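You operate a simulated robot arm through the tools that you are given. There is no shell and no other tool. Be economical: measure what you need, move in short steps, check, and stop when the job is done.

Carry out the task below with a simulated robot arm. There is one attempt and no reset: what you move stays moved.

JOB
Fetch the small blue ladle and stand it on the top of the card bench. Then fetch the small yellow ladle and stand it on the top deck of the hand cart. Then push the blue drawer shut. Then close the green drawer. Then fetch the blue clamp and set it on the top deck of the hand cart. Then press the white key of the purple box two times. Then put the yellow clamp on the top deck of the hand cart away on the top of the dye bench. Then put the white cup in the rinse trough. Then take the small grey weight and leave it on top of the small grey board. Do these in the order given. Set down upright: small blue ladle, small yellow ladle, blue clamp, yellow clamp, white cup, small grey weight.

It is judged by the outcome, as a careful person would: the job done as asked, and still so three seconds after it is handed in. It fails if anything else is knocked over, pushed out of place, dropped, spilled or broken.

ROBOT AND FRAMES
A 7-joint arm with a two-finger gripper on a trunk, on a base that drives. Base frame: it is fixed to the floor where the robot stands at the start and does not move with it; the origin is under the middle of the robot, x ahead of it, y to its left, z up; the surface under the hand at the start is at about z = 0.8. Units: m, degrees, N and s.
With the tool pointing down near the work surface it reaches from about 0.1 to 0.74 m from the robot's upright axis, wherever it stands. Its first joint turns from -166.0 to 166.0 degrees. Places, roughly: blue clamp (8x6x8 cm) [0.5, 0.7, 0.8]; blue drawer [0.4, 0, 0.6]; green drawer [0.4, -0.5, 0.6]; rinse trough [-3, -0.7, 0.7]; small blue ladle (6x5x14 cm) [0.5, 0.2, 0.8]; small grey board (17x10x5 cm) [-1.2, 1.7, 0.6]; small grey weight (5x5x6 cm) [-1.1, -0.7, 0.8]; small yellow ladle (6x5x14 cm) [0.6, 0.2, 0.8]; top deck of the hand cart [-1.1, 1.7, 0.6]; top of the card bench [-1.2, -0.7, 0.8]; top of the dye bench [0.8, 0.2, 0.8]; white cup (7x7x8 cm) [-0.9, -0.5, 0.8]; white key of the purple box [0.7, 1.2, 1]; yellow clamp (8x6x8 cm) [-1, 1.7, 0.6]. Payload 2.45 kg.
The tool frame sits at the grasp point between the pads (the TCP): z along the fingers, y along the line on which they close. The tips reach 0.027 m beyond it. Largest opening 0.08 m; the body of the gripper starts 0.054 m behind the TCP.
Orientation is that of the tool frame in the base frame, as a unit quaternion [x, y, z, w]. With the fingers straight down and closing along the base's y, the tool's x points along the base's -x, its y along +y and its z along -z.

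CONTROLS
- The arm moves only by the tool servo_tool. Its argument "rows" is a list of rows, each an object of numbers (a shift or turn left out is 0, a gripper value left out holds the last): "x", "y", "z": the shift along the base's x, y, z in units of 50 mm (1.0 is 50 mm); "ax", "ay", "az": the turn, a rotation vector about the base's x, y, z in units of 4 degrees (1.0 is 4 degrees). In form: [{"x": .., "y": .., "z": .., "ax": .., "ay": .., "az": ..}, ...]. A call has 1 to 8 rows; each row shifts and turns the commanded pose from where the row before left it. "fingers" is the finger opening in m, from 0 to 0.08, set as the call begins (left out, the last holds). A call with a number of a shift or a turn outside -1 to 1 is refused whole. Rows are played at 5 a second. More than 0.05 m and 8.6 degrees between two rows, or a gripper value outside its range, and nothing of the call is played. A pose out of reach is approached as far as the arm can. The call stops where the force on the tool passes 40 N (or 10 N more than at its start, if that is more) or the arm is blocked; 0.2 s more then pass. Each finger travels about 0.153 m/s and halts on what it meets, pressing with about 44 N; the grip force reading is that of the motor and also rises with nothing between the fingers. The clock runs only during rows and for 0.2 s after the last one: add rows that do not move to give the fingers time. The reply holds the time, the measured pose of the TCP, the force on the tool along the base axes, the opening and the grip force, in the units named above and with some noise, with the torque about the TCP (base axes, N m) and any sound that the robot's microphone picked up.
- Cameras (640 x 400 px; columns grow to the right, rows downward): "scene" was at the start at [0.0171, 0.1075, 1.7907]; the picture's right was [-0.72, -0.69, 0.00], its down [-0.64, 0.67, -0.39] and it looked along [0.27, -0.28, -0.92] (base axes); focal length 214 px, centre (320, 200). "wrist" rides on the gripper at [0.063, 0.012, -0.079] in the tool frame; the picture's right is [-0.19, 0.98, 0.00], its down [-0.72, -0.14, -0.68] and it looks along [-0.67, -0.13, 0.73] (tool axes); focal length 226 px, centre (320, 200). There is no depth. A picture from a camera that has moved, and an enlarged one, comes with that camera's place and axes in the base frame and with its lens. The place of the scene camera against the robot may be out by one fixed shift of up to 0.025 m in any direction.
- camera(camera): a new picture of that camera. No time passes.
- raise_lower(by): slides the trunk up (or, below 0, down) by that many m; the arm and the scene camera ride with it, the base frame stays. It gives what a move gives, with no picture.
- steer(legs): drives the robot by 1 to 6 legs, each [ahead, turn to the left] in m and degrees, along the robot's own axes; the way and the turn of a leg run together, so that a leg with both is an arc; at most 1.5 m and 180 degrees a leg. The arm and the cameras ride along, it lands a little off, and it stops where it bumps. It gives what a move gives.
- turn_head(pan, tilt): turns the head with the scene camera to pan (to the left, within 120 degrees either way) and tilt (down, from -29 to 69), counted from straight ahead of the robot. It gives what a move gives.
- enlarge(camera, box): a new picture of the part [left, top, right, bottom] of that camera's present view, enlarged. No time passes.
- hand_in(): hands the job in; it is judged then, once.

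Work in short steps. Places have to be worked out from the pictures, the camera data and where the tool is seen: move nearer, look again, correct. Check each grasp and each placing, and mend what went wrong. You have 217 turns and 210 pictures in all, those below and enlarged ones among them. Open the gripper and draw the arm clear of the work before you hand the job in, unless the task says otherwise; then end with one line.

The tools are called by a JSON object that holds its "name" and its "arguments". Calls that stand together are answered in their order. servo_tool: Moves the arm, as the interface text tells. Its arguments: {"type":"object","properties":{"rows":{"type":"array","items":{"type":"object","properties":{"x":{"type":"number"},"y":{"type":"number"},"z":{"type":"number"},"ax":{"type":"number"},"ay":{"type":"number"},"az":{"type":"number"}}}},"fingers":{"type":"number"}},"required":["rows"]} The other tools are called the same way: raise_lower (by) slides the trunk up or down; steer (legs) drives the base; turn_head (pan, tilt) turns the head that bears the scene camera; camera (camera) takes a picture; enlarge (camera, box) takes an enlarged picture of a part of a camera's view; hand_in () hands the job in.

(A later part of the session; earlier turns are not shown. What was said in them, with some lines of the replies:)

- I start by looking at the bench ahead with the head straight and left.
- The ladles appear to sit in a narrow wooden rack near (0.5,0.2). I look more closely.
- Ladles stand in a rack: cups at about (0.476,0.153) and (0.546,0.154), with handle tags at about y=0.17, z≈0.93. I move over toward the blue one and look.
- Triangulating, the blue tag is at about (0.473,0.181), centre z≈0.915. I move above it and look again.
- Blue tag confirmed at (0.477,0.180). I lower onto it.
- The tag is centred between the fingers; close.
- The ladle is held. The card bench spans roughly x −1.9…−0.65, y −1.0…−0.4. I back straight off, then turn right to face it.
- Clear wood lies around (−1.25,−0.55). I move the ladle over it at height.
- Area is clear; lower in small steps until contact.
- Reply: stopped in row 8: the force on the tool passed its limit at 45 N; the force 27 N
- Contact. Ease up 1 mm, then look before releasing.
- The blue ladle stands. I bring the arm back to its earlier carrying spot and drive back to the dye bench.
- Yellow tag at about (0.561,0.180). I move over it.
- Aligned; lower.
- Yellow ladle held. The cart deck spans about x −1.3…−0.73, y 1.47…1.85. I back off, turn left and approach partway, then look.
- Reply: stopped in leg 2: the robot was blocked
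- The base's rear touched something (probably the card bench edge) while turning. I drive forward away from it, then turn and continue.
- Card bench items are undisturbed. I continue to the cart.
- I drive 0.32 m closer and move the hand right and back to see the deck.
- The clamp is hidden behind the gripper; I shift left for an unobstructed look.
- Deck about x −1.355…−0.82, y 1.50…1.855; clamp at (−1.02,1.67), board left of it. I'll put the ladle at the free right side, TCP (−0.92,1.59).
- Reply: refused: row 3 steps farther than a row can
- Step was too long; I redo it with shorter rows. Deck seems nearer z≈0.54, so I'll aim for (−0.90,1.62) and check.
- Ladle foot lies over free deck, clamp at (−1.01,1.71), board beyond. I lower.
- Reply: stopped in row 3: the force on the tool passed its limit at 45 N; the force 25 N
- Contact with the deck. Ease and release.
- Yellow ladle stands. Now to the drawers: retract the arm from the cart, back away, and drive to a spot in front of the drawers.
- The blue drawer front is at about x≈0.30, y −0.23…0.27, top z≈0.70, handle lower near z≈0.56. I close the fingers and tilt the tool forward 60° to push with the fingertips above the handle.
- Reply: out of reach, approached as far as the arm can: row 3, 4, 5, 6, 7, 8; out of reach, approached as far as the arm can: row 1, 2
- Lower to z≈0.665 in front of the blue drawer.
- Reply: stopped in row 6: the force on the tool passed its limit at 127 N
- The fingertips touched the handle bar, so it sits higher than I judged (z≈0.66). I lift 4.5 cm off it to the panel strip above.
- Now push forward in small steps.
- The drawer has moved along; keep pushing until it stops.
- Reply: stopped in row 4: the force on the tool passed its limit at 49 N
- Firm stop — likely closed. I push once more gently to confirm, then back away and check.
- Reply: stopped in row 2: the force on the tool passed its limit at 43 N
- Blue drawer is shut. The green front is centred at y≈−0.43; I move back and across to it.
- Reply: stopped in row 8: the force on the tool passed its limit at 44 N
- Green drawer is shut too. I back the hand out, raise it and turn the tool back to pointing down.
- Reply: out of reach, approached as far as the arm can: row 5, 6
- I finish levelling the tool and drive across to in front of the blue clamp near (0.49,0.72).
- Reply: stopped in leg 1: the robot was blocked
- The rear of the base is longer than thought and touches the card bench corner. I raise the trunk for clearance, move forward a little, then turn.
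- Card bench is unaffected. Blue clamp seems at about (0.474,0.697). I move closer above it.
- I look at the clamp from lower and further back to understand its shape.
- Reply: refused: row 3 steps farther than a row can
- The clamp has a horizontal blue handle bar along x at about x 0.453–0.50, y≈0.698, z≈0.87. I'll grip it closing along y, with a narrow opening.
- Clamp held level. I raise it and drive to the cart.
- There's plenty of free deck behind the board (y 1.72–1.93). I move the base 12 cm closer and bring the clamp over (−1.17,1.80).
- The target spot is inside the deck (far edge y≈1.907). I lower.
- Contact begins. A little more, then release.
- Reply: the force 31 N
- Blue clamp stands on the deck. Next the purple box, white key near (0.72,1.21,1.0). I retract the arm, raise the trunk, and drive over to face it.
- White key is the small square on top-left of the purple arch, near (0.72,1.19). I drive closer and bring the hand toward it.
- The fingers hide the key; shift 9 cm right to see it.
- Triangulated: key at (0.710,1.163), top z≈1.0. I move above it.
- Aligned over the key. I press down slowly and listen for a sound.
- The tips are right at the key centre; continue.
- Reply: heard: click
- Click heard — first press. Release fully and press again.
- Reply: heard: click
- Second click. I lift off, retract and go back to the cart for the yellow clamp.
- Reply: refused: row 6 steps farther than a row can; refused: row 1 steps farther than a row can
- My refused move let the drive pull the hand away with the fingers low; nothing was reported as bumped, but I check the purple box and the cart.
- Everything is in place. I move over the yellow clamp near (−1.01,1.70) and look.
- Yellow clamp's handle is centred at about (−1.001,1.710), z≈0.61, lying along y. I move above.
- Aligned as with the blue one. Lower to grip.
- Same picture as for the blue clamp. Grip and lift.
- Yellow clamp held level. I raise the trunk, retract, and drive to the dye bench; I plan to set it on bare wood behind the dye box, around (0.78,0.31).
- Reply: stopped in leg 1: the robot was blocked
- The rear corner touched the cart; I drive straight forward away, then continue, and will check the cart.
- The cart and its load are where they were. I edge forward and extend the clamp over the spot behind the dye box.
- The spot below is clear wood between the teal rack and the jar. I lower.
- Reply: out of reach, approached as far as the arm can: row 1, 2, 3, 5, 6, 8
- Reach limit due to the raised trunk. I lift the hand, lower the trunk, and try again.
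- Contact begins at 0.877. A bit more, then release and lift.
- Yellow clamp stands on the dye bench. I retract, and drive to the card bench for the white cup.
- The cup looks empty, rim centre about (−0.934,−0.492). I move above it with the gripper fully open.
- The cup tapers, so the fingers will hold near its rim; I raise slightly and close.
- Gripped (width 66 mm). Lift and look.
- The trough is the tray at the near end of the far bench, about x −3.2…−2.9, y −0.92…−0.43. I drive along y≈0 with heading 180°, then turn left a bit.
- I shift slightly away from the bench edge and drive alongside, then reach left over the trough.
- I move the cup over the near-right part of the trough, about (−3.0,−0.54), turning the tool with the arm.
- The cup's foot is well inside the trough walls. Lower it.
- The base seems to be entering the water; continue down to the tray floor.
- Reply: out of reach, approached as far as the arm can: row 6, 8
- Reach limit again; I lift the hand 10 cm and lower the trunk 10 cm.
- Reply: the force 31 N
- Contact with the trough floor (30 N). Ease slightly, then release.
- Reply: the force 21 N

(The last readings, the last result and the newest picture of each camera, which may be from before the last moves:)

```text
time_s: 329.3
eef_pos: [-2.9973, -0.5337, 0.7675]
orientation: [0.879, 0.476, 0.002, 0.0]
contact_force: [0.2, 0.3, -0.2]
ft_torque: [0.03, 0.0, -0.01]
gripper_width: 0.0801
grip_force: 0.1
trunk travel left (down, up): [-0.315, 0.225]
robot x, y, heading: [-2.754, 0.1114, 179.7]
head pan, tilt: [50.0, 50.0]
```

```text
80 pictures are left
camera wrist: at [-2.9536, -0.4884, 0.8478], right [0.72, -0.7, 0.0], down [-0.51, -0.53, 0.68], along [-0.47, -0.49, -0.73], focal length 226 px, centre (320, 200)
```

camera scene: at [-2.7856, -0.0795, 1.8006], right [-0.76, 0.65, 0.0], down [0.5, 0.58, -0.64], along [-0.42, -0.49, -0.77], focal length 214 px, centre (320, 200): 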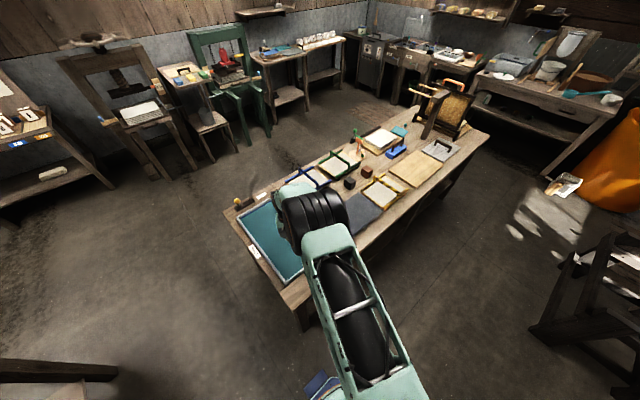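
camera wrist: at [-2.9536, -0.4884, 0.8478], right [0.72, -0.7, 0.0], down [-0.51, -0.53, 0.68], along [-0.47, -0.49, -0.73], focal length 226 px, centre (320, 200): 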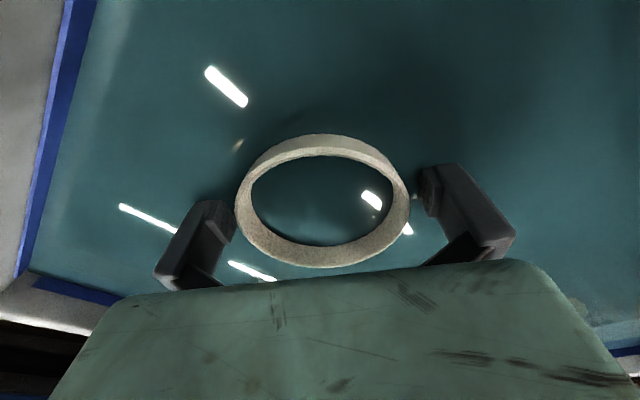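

Cup released upright. Lift straight up and verify.

{"name": "servo_tool", "arguments": {"rows": [{"z": 0.2}, {"z": 0.4}, {"z": 0.8}, {"z": 0.9}, {"z": 0.9}, {"z": 0.9}, {"z": 0.9}, {}]}}

{"name": "camera", "arguments": {"camera": "wrist"}}

```text
time_s: 331.1
eef_pos: [-2.9976, -0.5325, 1.0179]
orientation: [0.879, 0.477, 0.002, 0.0]
contact_force: [-0.2, -0.4, 0.8]
ft_torque: [0.01, 0.02, 0.01]
gripper_width: 0.0801
grip_force: 0.0
trunk travel left (down, up): [-0.315, 0.225]
robot x, y, heading: [-2.7518, 0.1136, 179.8]
head pan, tilt: [50.0, 50.0]
```

```text
79 pictures are left
camera wrist: at [-2.9539, -0.4877, 1.0984], right [0.72, -0.7, 0.0], down [-0.51, -0.53, 0.68], along [-0.47, -0.49, -0.73], focal length 226 px, centre (320, 200)
```

wrist: 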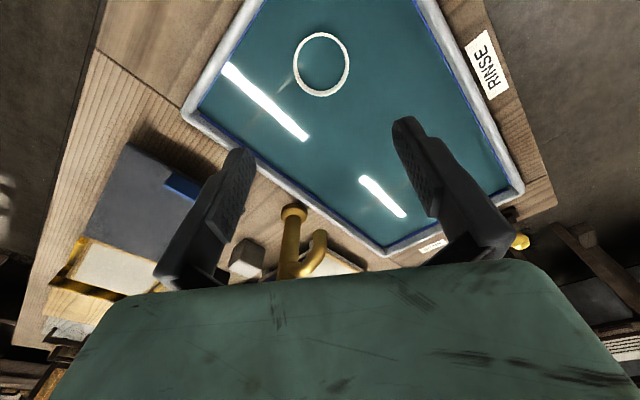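

The cup stands in the trough. I swing the arm back and return to the card bench for the grey weight.

{"name": "servo_tool", "arguments": {"rows": [{"x": -0.294, "y": 0.754, "az": -0.94}, {"x": -0.294, "y": 0.754, "az": -0.94}, {"x": -0.294, "y": 0.754, "az": -0.94}, {"x": -0.294, "y": 0.754, "az": -0.94}, {"x": -0.294, "y": 0.754, "az": -0.94}, {"x": -0.294, "y": 0.754, "az": -0.94}, {"x": -0.294, "y": 0.754, "az": -0.94}, {"x": -0.294, "y": 0.754, "az": -0.94}]}}

{"name": "servo_tool", "arguments": {"rows": [{"x": -0.294, "y": 0.754, "az": -0.94}, {"x": -0.294, "y": 0.754, "az": -0.94}, {"x": -0.294, "y": 0.754, "az": -0.94}, {"x": -0.294, "y": 0.754, "az": -0.94}, {"x": -0.294, "y": 0.754, "az": -0.94}, {"x": -0.294, "y": 0.754, "az": -0.94}, {"x": -0.294, "y": 0.754, "az": -0.94}, {"x": -0.1, "y": 0.754, "az": -0.94}]}}

{"name": "steer", "arguments": {"legs": [[-1.0, 0], [-0.66, 0]]}}

```text
time_s: 332.9
eef_pos: [-3.1164, -0.2302, 1.0166]
orientation: [0.973, 0.231, 0.002, 0.002]
contact_force: [-0.4, 0.8, 0.4]
ft_torque: [-0.01, -0.01, -0.01]
gripper_width: 0.0801
grip_force: 0.0
trunk travel left (down, up): [-0.315, 0.225]
robot x, y, heading: [-2.7504, 0.1117, 179.9]
head pan, tilt: [50.0, 50.0]
```

```text
time_s: 334.7
eef_pos: [-3.222, 0.0692, 1.017]
orientation: [1.0, -0.029, 0.002, 0.001]
contact_force: [0.2, 0.4, -0.3]
ft_torque: [0.0, -0.02, -0.01]
gripper_width: 0.08
grip_force: 0.0
trunk travel left (down, up): [-0.315, 0.225]
robot x, y, heading: [-2.749, 0.1113, 179.8]
head pan, tilt: [50.0, 50.0]
```

```text
time_s: 343.2
eef_pos: [-1.5577, 0.0666, 1.018]
orientation: [1.0, -0.022, 0.001, 0.0]
contact_force: [0.1, -0.6, 0.0]
ft_torque: [-0.01, 0.03, 0.01]
gripper_width: 0.0799
grip_force: 0.0
trunk travel left (down, up): [-0.315, 0.225]
robot x, y, heading: [-1.0844, 0.1142, -179.7]
head pan, tilt: [50.0, 50.0]
```

{"name": "steer", "arguments": {"legs": [[0, 89.7], [0.1, 0]]}}

{"name": "camera", "arguments": {"camera": "wrist"}}

```text
time_s: 348.2
eef_pos: [-1.0448, -0.4563, 1.0169]
orientation: [0.727, 0.687, 0.001, -0.001]
contact_force: [-0.5, -1.2, 0.2]
ft_torque: [-0.01, 0.01, 0.0]
gripper_width: 0.0799
grip_force: 0.1
trunk travel left (down, up): [-0.315, 0.225]
robot x, y, heading: [-1.0878, 0.0165, -90.5]
head pan, tilt: [50.0, 50.0]
```

```text
78 pictures are left
camera wrist: at [-1.0293, -0.3955, 1.0978], right [0.97, -0.25, 0.0], down [-0.18, -0.71, 0.68], along [-0.17, -0.66, -0.73], focal length 226 px, centre (320, 200)
```

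wrist: 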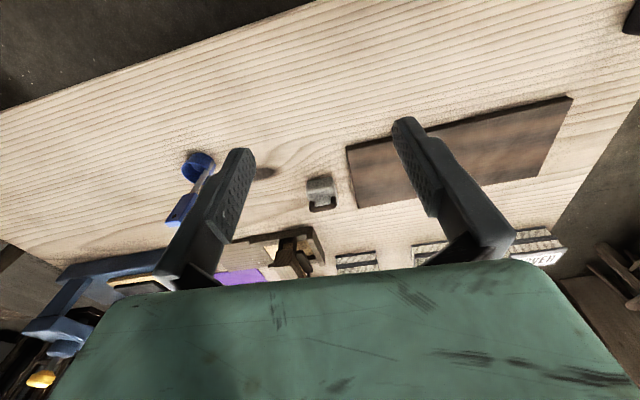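

Weight at about (−1.092,−0.645). Move over it.

{"name": "servo_tool", "arguments": {"rows": [{"x": -0.3, "y": -0.9}, {"x": -0.3, "y": -0.9}, {"x": -0.3, "y": -0.9}, {"y": -0.6, "z": -0.7}, {"z": -0.8}, {}]}}

{"name": "camera", "arguments": {"camera": "wrist"}}

{"name": "enlarge", "arguments": {"camera": "wrist", "box": [240, 50, 400, 150]}}

```text
time_s: 349.6
eef_pos: [-1.0892, -0.6229, 0.9429]
orientation: [0.726, 0.687, 0.001, 0.0]
contact_force: [0.1, 0.0, 0.3]
ft_torque: [0.0, 0.02, 0.02]
gripper_width: 0.0799
grip_force: 0.1
trunk travel left (down, up): [-0.315, 0.225]
robot x, y, heading: [-1.0876, 0.0193, -90.4]
head pan, tilt: [50.0, 50.0]
```

```text
77 pictures are left
camera wrist: at [-1.0737, -0.5611, 1.0237], right [0.97, -0.25, 0.0], down [-0.18, -0.71, 0.68], along [-0.17, -0.66, -0.73], focal length 226 px, centre (320, 200)
```

wrist: 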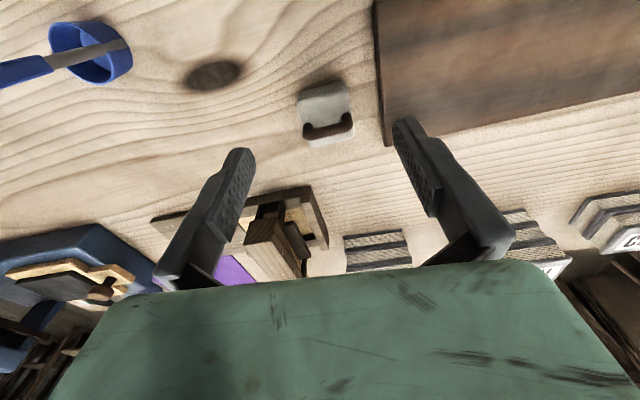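

```text
4.00 times, centred on (320, 100) of wrist
camera zoom: at [-1.0737, -0.5611, 1.0237], right [0.97, -0.25, 0.0], down [-0.18, -0.71, 0.68], along [-0.17, -0.66, -0.73], focal length 904 px, centre (320, 600)
```

zoom: 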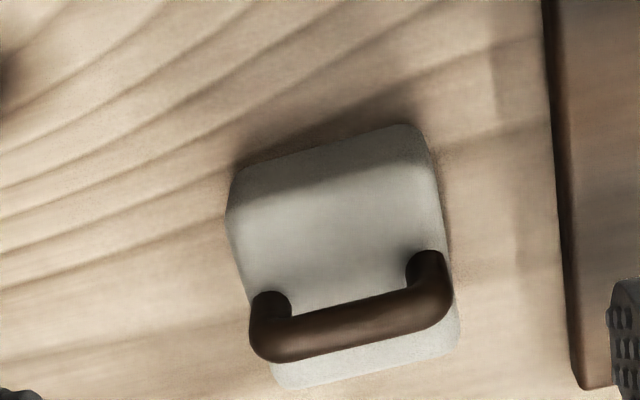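

Weight is a ~5 cm block centred at (−1.090,−0.650), with a bail on top. I'll grip it by its ±x sides with a 65 mm opening.

{"name": "servo_tool", "arguments": {"rows": [{"y": -0.55, "az": 0.8}, {"z": -0.8}, {"z": -0.4}, {}], "fingers": 0.066}}

{"name": "camera", "arguments": {"camera": "wrist"}}

```text
time_s: 350.6
eef_pos: [-1.088, -0.6483, 0.8829]
orientation: [0.707, 0.707, 0.001, 0.0]
contact_force: [0.3, -0.4, -0.2]
ft_torque: [0.04, 0.0, -0.03]
gripper_width: 0.0658
grip_force: 0.0
trunk travel left (down, up): [-0.315, 0.225]
robot x, y, heading: [-1.0882, 0.0157, -90.1]
head pan, tilt: [50.0, 50.0]
```

```text
75 pictures are left
camera wrist: at [-1.0779, -0.5865, 0.9633], right [0.98, -0.19, 0.0], down [-0.14, -0.72, 0.68], along [-0.13, -0.67, -0.73], focal length 226 px, centre (320, 200)
```

wrist: 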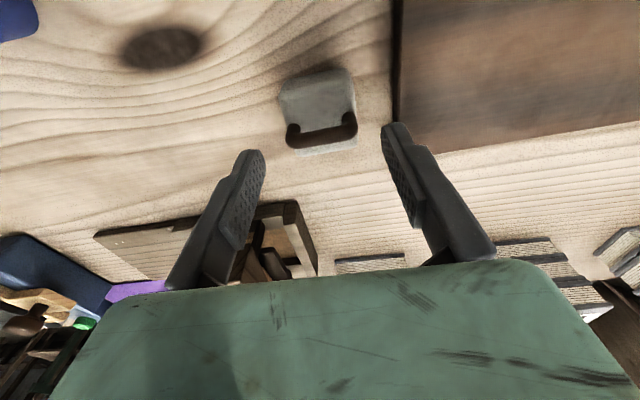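

{"name": "servo_tool", "arguments": {"rows": [{"x": -0.06, "y": -0.04, "z": -0.5}, {"z": -0.5}, {"z": -0.4}, {"z": -0.15}, {}]}}

{"name": "camera", "arguments": {"camera": "wrist"}}

```text
time_s: 351.6
eef_pos: [-1.0937, -0.6513, 0.813]
orientation: [0.707, 0.707, -0.001, 0.001]
contact_force: [0.7, 16.7, 27.2]
ft_torque: [0.73, 0.15, -0.1]
gripper_width: 0.0632
grip_force: 0.1
trunk travel left (down, up): [-0.315, 0.225]
robot x, y, heading: [-1.0882, 0.0163, -90.3]
head pan, tilt: [50.0, 50.0]
stopped in row 4: the force on the tool passed its limit at 50 N (the readings are from after the stop); the commanded pose is now the measured one
```

```text
74 pictures are left
camera wrist: at [-1.0819, -0.5885, 0.8938], right [0.98, -0.19, 0.0], down [-0.14, -0.72, 0.68], along [-0.13, -0.67, -0.73], focal length 226 px, centre (320, 200)
```

wrist: 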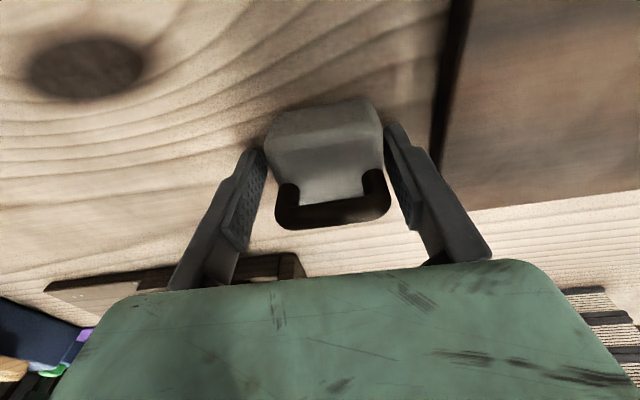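

The tips touched the bench top (z≈0.786). Lift 4 mm and grip.

{"name": "servo_tool", "arguments": {"rows": [{"z": 0.08}, {}]}}

{"name": "servo_tool", "arguments": {"rows": [{}, {}, {}], "fingers": 0.03}}

{"name": "servo_tool", "arguments": {"rows": [{"z": 0.2}, {"z": 0.5}, {"z": 0.9}, {"z": 0.9}, {"z": 0.9}, {}]}}

{"name": "camera", "arguments": {"camera": "wrist"}}

```text
time_s: 352.2
eef_pos: [-1.094, -0.6548, 0.8136]
orientation: [0.707, 0.707, 0.0, 0.0]
contact_force: [0.5, 1.0, 2.0]
ft_torque: [0.04, 0.05, -0.02]
gripper_width: 0.065
grip_force: 0.0
trunk travel left (down, up): [-0.315, 0.225]
robot x, y, heading: [-1.0891, 0.0182, -90.3]
head pan, tilt: [50.0, 50.0]
```

```text
time_s: 353.0
eef_pos: [-1.093, -0.6545, 0.8142]
orientation: [0.707, 0.707, 0.0, 0.0]
contact_force: [0.3, -0.5, -0.6]
ft_torque: [0.0, 0.01, 0.01]
gripper_width: 0.0492
grip_force: 44.0
trunk travel left (down, up): [-0.315, 0.225]
robot x, y, heading: [-1.0879, 0.017, -90.1]
head pan, tilt: [50.0, 50.0]
```

```text
time_s: 354.4
eef_pos: [-1.0929, -0.6544, 0.9835]
orientation: [0.708, 0.707, 0.0, 0.0]
contact_force: [-0.7, 0.5, -2.2]
ft_torque: [0.02, -0.01, -0.01]
gripper_width: 0.0495
grip_force: 43.3
trunk travel left (down, up): [-0.315, 0.225]
robot x, y, heading: [-1.0862, 0.0145, -90.4]
head pan, tilt: [50.0, 50.0]
```

```text
73 pictures are left
camera wrist: at [-1.0817, -0.5916, 1.0634], right [0.98, -0.19, 0.0], down [-0.14, -0.72, 0.68], along [-0.13, -0.67, -0.73], focal length 226 px, centre (320, 200)
```

wrist: 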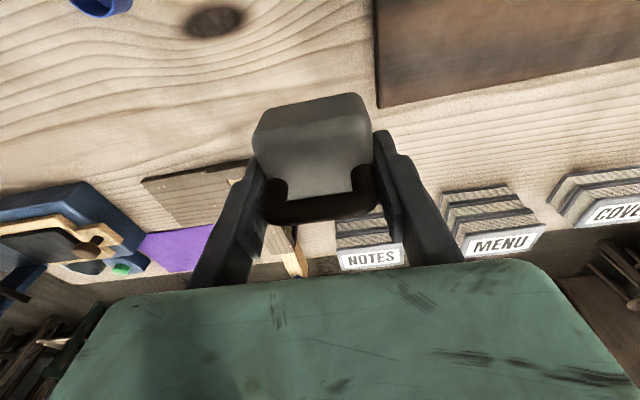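

Weight held. I retract, back off, turn around and drive to the cart.

{"name": "servo_tool", "arguments": {"rows": [{"z": 0.9}, {"z": 0.9}, {"y": 0.9}, {"y": 0.9}, {"y": 0.9}, {"y": 0.9}, {}]}}

{"name": "steer", "arguments": {"legs": [[-0.45, 0], [0, 180], [0.5, 0]]}}

{"name": "camera", "arguments": {"camera": "wrist"}}

```text
time_s: 356.0
eef_pos: [-1.0938, -0.4742, 1.0755]
orientation: [0.708, 0.707, 0.0, 0.0]
contact_force: [-0.4, 0.4, -1.1]
ft_torque: [0.0, -0.04, 0.03]
gripper_width: 0.0495
grip_force: 44.0
trunk travel left (down, up): [-0.315, 0.225]
robot x, y, heading: [-1.0846, 0.0134, -90.5]
head pan, tilt: [50.0, 50.0]
```

```text
time_s: 368.9
eef_pos: [-1.0973, 1.455, 1.0763]
orientation: [0.716, -0.698, 0.0, 0.0]
contact_force: [0.2, 0.2, -2.0]
ft_torque: [-0.02, 0.01, 0.02]
gripper_width: 0.0495
grip_force: 44.0
trunk travel left (down, up): [-0.315, 0.225]
robot x, y, heading: [-1.0927, 0.9671, 90.8]
head pan, tilt: [50.0, 50.0]
```

```text
72 pictures are left
camera wrist: at [-1.109, 1.3909, 1.1556], right [-0.99, 0.17, 0.0], down [0.12, 0.72, 0.68], along [0.12, 0.67, -0.73], focal length 226 px, centre (320, 200)
```

wrist: 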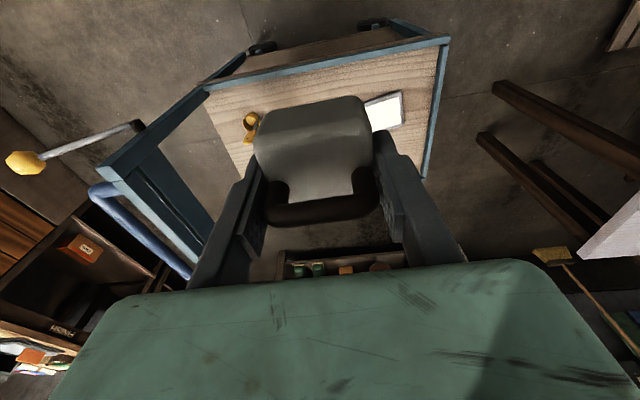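

{"name": "steer", "arguments": {"legs": [[0.1, 0]]}}

{"name": "raise_lower", "arguments": {"by": -0.15}}

{"name": "servo_tool", "arguments": {"rows": [{"x": 0.9, "y": 0.2}, {"x": 0.9, "y": 0.2}, {}]}}

{"name": "camera", "arguments": {"camera": "wrist"}}

{"name": "turn_head", "arguments": {"pan": 0, "tilt": 60}}

{"name": "camera", "arguments": {"camera": "scene"}}

```text
time_s: 370.1
eef_pos: [-1.0994, 1.5564, 1.0739]
orientation: [0.716, -0.699, 0.0, 0.0]
contact_force: [0.1, 0.3, -2.1]
ft_torque: [-0.03, -0.01, 0.01]
gripper_width: 0.0493
grip_force: 43.6
trunk travel left (down, up): [-0.315, 0.225]
robot x, y, heading: [-1.0958, 1.0698, 91.2]
head pan, tilt: [50.0, 50.0]
```

```text
time_s: 371.8
eef_pos: [-1.0987, 1.5555, 0.9253]
orientation: [0.716, -0.698, 0.0, -0.001]
contact_force: [-0.3, 0.0, -1.8]
ft_torque: [0.0, 0.02, -0.01]
gripper_width: 0.0494
grip_force: 43.8
trunk travel left (down, up): [-0.165, 0.375]
robot x, y, heading: [-1.0932, 1.0641, 91.1]
head pan, tilt: [50.0, 50.0]
```

```text
time_s: 372.6
eef_pos: [-1.0081, 1.5744, 0.9263]
orientation: [0.716, -0.698, 0.0, 0.0]
contact_force: [-0.1, 0.9, -1.6]
ft_torque: [-0.02, 0.01, -0.01]
gripper_width: 0.0497
grip_force: 43.6
trunk travel left (down, up): [-0.165, 0.375]
robot x, y, heading: [-1.0955, 1.0648, 91.2]
head pan, tilt: [50.0, 50.0]
```

```text
71 pictures are left
camera wrist: at [-1.0206, 1.5105, 1.0056], right [-0.99, 0.17, 0.0], down [0.12, 0.72, 0.68], along [0.11, 0.67, -0.73], focal length 226 px, centre (320, 200)
```

wrist: 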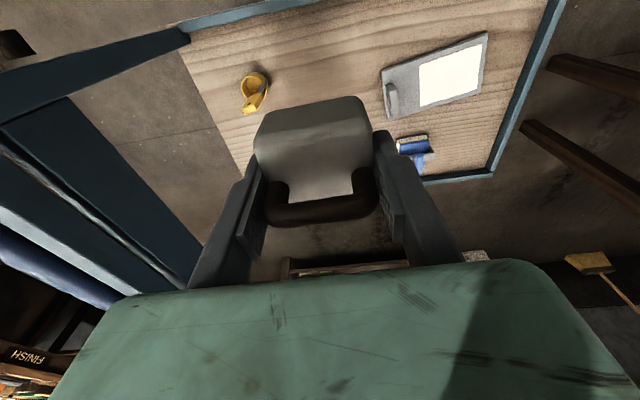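

```text
time_s: 373.8
eef_pos: [-1.0083, 1.5739, 0.9256]
orientation: [0.716, -0.699, 0.001, -0.001]
contact_force: [-0.3, -1.8, -1.5]
ft_torque: [-0.02, -0.02, 0.0]
gripper_width: 0.0497
grip_force: 44.5
trunk travel left (down, up): [-0.165, 0.375]
robot x, y, heading: [-1.0933, 1.0674, 91.1]
head pan, tilt: [0.0, 60.0]
```

```text
70 pictures are left
camera scene: at [-1.2397, 1.1211, 1.5382], right [1.0, 0.02, 0.0], down [0.02, -0.87, -0.5], along [-0.01, 0.5, -0.87], focal length 214 px, centre (320, 200)
```

scene: 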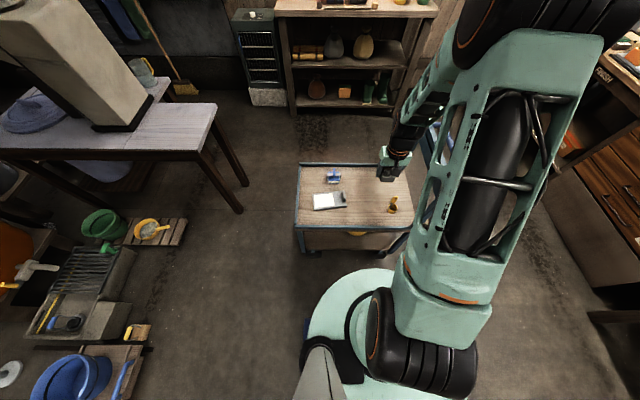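

{"name": "enlarge", "arguments": {"camera": "scene", "box": [290, 150, 410, 225]}}

{"name": "enlarge", "arguments": {"camera": "wrist", "box": [370, 20, 530, 120]}}

```text
5.33 times, centred on (350, 188) of scene
camera zoom: at [-1.2397, 1.1211, 1.5382], right [1.0, 0.02, 0.0], down [0.02, -0.87, -0.5], along [-0.01, 0.5, -0.87], focal length 1144 px, centre (160, 267)
```

zoom: 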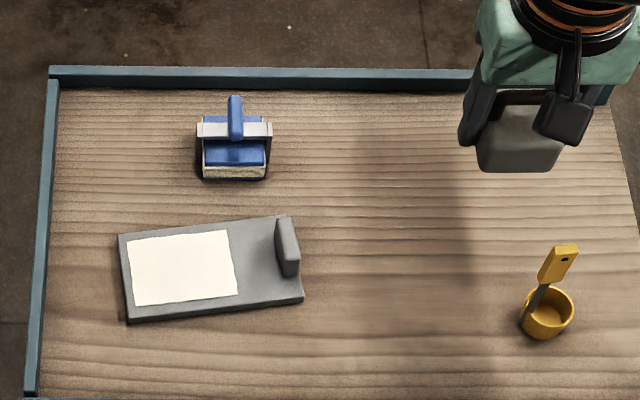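

```text
4.00 times, centred on (450, 70) of wrist
camera zoom: at [-1.0209, 1.5103, 1.0056], right [-0.99, 0.17, 0.0], down [0.12, 0.72, 0.68], along [0.12, 0.67, -0.73], focal length 904 px, centre (-200, 720)
```

zoom: 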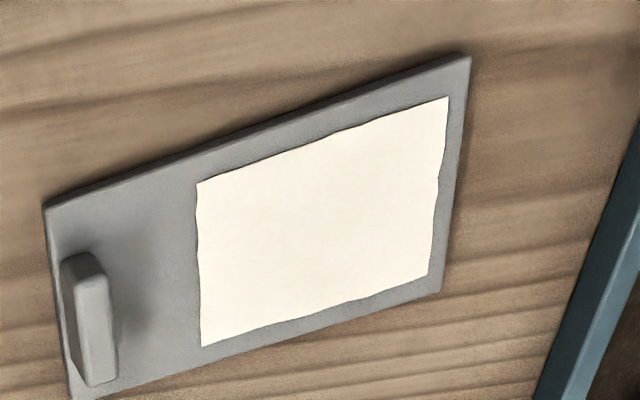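

The board's paper area is centred at about (−1.22,1.658), board top z≈0.57, peg at its right end. I move the weight over it.

{"name": "servo_tool", "arguments": {"rows": [{"x": -0.83, "y": 0.34}, {"x": -0.83, "y": 0.34}, {"x": -0.83, "y": 0.34}, {"x": -0.83, "y": 0.33}, {"x": -0.82, "y": 0.33}, {}]}}

{"name": "servo_tool", "arguments": {"rows": [{"z": -0.9}, {"z": -0.9}, {"z": -0.9}, {"z": -0.9}, {"z": -0.8}, {}]}}

{"name": "camera", "arguments": {"camera": "wrist"}}

{"name": "enlarge", "arguments": {"camera": "scene", "box": [290, 150, 410, 225]}}

```text
time_s: 375.2
eef_pos: [-1.2152, 1.6594, 0.9243]
orientation: [0.715, -0.699, 0.0, 0.0]
contact_force: [-0.3, -0.5, -2.4]
ft_torque: [0.0, -0.03, -0.01]
gripper_width: 0.0492
grip_force: 43.5
trunk travel left (down, up): [-0.165, 0.375]
robot x, y, heading: [-1.0946, 1.0628, 90.8]
head pan, tilt: [0.0, 60.0]
```

```text
time_s: 376.6
eef_pos: [-1.2167, 1.6589, 0.7052]
orientation: [0.716, -0.698, 0.0, 0.0]
contact_force: [-0.3, 0.7, -2.0]
ft_torque: [-0.02, 0.01, -0.04]
gripper_width: 0.0493
grip_force: 43.8
trunk travel left (down, up): [-0.165, 0.375]
robot x, y, heading: [-1.0968, 1.0695, 91.1]
head pan, tilt: [0.0, 60.0]
```

```text
67 pictures are left
camera wrist: at [-1.2278, 1.5943, 0.7847], right [-0.99, 0.17, 0.0], down [0.12, 0.72, 0.68], along [0.12, 0.67, -0.73], focal length 226 px, centre (320, 200)
```

wrist: 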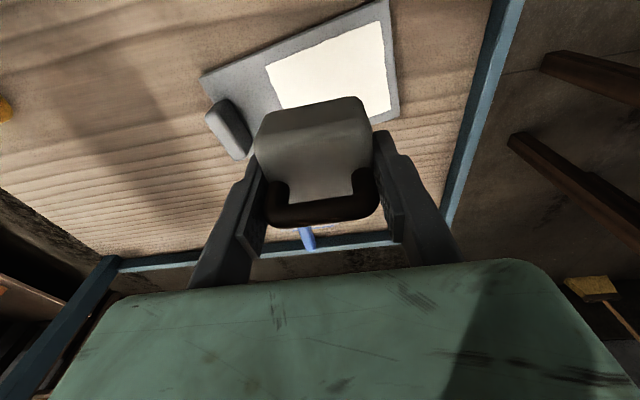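

```text
5.33 times, centred on (350, 188) of scene
camera zoom: at [-1.2399, 1.1214, 1.5382], right [1.0, 0.02, 0.0], down [0.02, -0.87, -0.5], along [-0.01, 0.5, -0.87], focal length 1144 px, centre (160, 267)
```

zoom: 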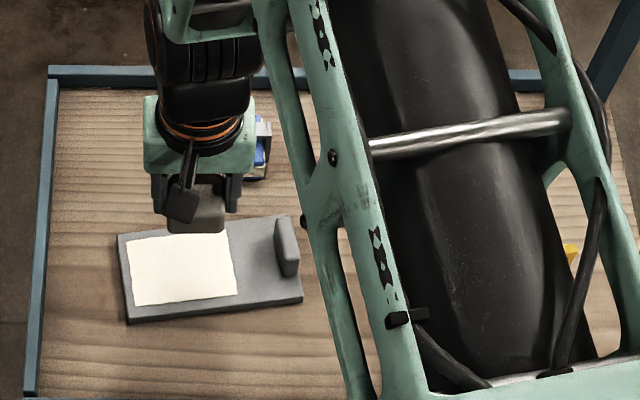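

Centred over the board. Lower slowly to contact.

{"name": "servo_tool", "arguments": {"rows": [{"z": -0.6}, {"z": -0.5}, {"z": -0.4}, {"z": -0.2}, {"z": -0.1}, {"z": -0.06}, {"z": -0.06}, {"z": -0.06}]}}

{"name": "camera", "arguments": {"camera": "wrist"}}

```text
time_s: 378.4
eef_pos: [-1.2147, 1.6589, 0.6055]
orientation: [0.716, -0.698, 0.0, 0.0]
contact_force: [-0.3, -0.1, -2.9]
ft_torque: [0.01, 0.01, -0.02]
gripper_width: 0.0494
grip_force: 43.9
trunk travel left (down, up): [-0.165, 0.375]
robot x, y, heading: [-1.0957, 1.0692, 91.0]
head pan, tilt: [0.0, 60.0]
```

```text
65 pictures are left
camera wrist: at [-1.2277, 1.5944, 0.6863], right [-0.99, 0.17, 0.0], down [0.12, 0.72, 0.68], along [0.12, 0.67, -0.73], focal length 226 px, centre (320, 200)
```

wrist: 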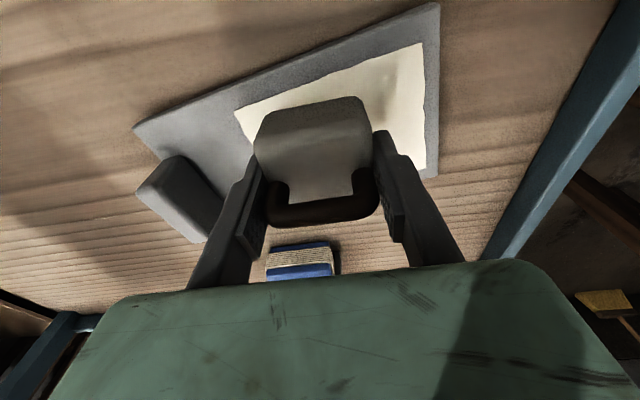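

{"name": "servo_tool", "arguments": {"rows": [{"z": -0.05}, {"z": -0.05}, {"z": -0.05}, {"z": -0.05}, {"z": -0.05}, {"z": -0.05}]}}

```text
time_s: 379.8
eef_pos: [-1.2151, 1.659, 0.5951]
orientation: [0.716, -0.699, 0.0, -0.001]
contact_force: [2.5, -10.6, 26.8]
ft_torque: [-0.41, -0.17, -0.05]
gripper_width: 0.0496
grip_force: 44.2
trunk travel left (down, up): [-0.165, 0.375]
robot x, y, heading: [-1.0931, 1.0673, 90.8]
head pan, tilt: [0.0, 60.0]
stopped in row 6: the force on the tool passed its limit at 44 N (the readings are from after the stop); the commanded pose is now the measured one
```

Contact at 0.595 as expected. Ease and release, then lift.

{"name": "servo_tool", "arguments": {"rows": [{"z": 0.04}, {}]}}

{"name": "servo_tool", "arguments": {"rows": [{}, {}, {}], "fingers": 0.065}}

{"name": "servo_tool", "arguments": {"rows": [{"z": 0.3}, {"z": 0.6}, {"z": 0.9}, {"z": 0.9}, {"z": 0.9}, {"z": 0.9}, {"z": 0.9}, {}]}}

{"name": "camera", "arguments": {"camera": "wrist"}}

```text
time_s: 380.4
eef_pos: [-1.2163, 1.6591, 0.5964]
orientation: [0.715, -0.699, 0.0, -0.001]
contact_force: [0.9, -7.6, 14.4]
ft_torque: [-0.21, -0.12, -0.03]
gripper_width: 0.0492
grip_force: 44.0
trunk travel left (down, up): [-0.165, 0.375]
robot x, y, heading: [-1.0964, 1.0657, 91.2]
head pan, tilt: [0.0, 60.0]
```

```text
time_s: 381.2
eef_pos: [-1.2155, 1.6617, 0.596]
orientation: [0.716, -0.698, 0.0, 0.0]
contact_force: [-1.4, 0.9, 2.3]
ft_torque: [-0.01, -0.05, 0.0]
gripper_width: 0.0626
grip_force: 0.1
trunk travel left (down, up): [-0.165, 0.375]
robot x, y, heading: [-1.092, 1.0638, 90.9]
head pan, tilt: [0.0, 60.0]
```

```text
time_s: 383.0
eef_pos: [-1.2176, 1.6598, 0.8644]
orientation: [0.716, -0.698, 0.001, 0.0]
contact_force: [0.1, 0.4, -0.5]
ft_torque: [0.01, -0.02, -0.02]
gripper_width: 0.0654
grip_force: 0.1
trunk travel left (down, up): [-0.165, 0.375]
robot x, y, heading: [-1.0954, 1.0649, 90.9]
head pan, tilt: [0.0, 60.0]
```

```text
64 pictures are left
camera wrist: at [-1.2284, 1.5949, 0.9453], right [-0.99, 0.17, 0.0], down [0.12, 0.72, 0.68], along [0.12, 0.67, -0.73], focal length 226 px, centre (320, 200)
```

wrist: 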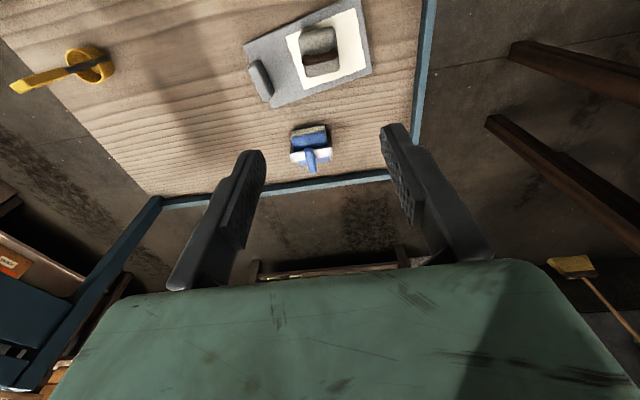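

The weight sits on the board; ladle and blue clamp still stand. I draw the arm clear and take a final overview.

{"name": "raise_lower", "arguments": {"by": 0.2}}

{"name": "servo_tool", "arguments": {"rows": [{"y": -0.9}, {"y": -0.9}, {"y": -0.9}, {"y": -0.9}, {"y": -0.9}, {}], "fingers": 0.08}}

{"name": "turn_head", "arguments": {"pan": -100, "tilt": 30}}

{"name": "enlarge", "arguments": {"camera": "scene", "box": [160, 100, 480, 300]}}

{"name": "turn_head", "arguments": {"pan": 0, "tilt": 55}}

{"name": "camera", "arguments": {"camera": "scene"}}

```text
time_s: 385.2
eef_pos: [-1.2173, 1.6597, 1.0646]
orientation: [0.716, -0.698, -0.001, 0.0]
contact_force: [0.5, -0.2, 0.6]
ft_torque: [0.01, -0.01, 0.01]
gripper_width: 0.0649
grip_force: 0.1
trunk travel left (down, up): [-0.365, 0.175]
robot x, y, heading: [-1.0962, 1.0701, 91.2]
head pan, tilt: [0.0, 60.0]
```

```text
time_s: 386.6
eef_pos: [-1.2153, 1.4337, 1.0655]
orientation: [0.716, -0.699, 0.0, -0.001]
contact_force: [-0.1, 0.3, -0.5]
ft_torque: [0.02, 0.0, 0.01]
gripper_width: 0.0803
grip_force: 0.0
trunk travel left (down, up): [-0.365, 0.175]
robot x, y, heading: [-1.0931, 1.0687, 91.3]
head pan, tilt: [0.0, 60.0]
```

```text
time_s: 388.3
eef_pos: [-1.217, 1.4347, 1.0649]
orientation: [0.716, -0.698, -0.001, -0.001]
contact_force: [-0.7, 0.8, -0.4]
ft_torque: [0.01, -0.03, 0.03]
gripper_width: 0.0801
grip_force: 0.1
trunk travel left (down, up): [-0.365, 0.175]
robot x, y, heading: [-1.0979, 1.071, 91.3]
head pan, tilt: [-100.0, 30.0]
```

```text
2.00 times, centred on (320, 200) of scene
camera zoom: at [-1.1491, 1.0402, 1.7803], right [-0.15, -0.99, 0.0], down [-0.49, 0.08, -0.87], along [0.86, -0.13, -0.5], focal length 429 px, centre (320, 200)
```

zoom: 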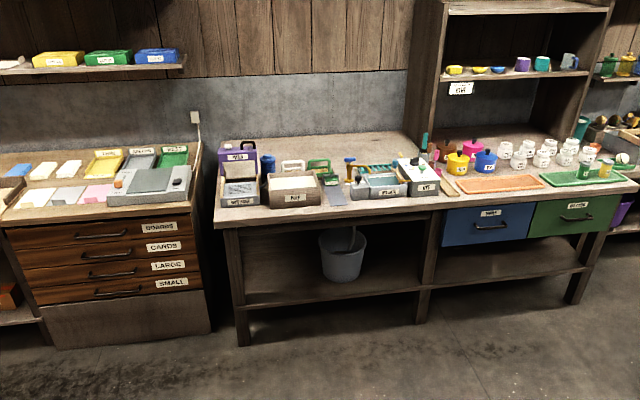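

```text
time_s: 390.1
eef_pos: [-1.2174, 1.4353, 1.0643]
orientation: [0.715, -0.699, -0.001, 0.0]
contact_force: [0.3, -0.7, 0.0]
ft_torque: [0.03, -0.03, 0.02]
gripper_width: 0.0799
grip_force: 0.0
trunk travel left (down, up): [-0.365, 0.175]
robot x, y, heading: [-1.0957, 1.0628, 91.4]
head pan, tilt: [0.0, 55.0]
```

```text
62 pictures are left
camera scene: at [-1.2398, 1.1262, 1.7443], right [1.0, 0.02, 0.0], down [0.02, -0.82, -0.57], along [-0.01, 0.57, -0.82], focal length 214 px, centre (320, 200)
```

scene: 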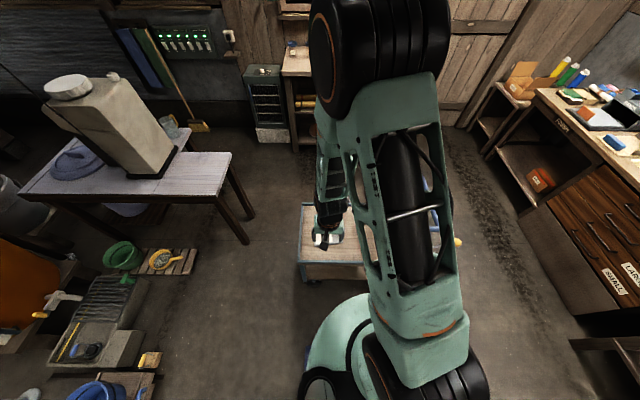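

Drawers are shut, all the placed objects were seen standing, and the gripper is open and clear of the work. I hand in.

{"name": "hand_in", "arguments": {}}

```text
The job is handed in.
```

All nine steps were carried out in the order given, and the job is handed in. The base bumped the card bench twice and the cart once; the pictures I took afterwards showed nothing moved.
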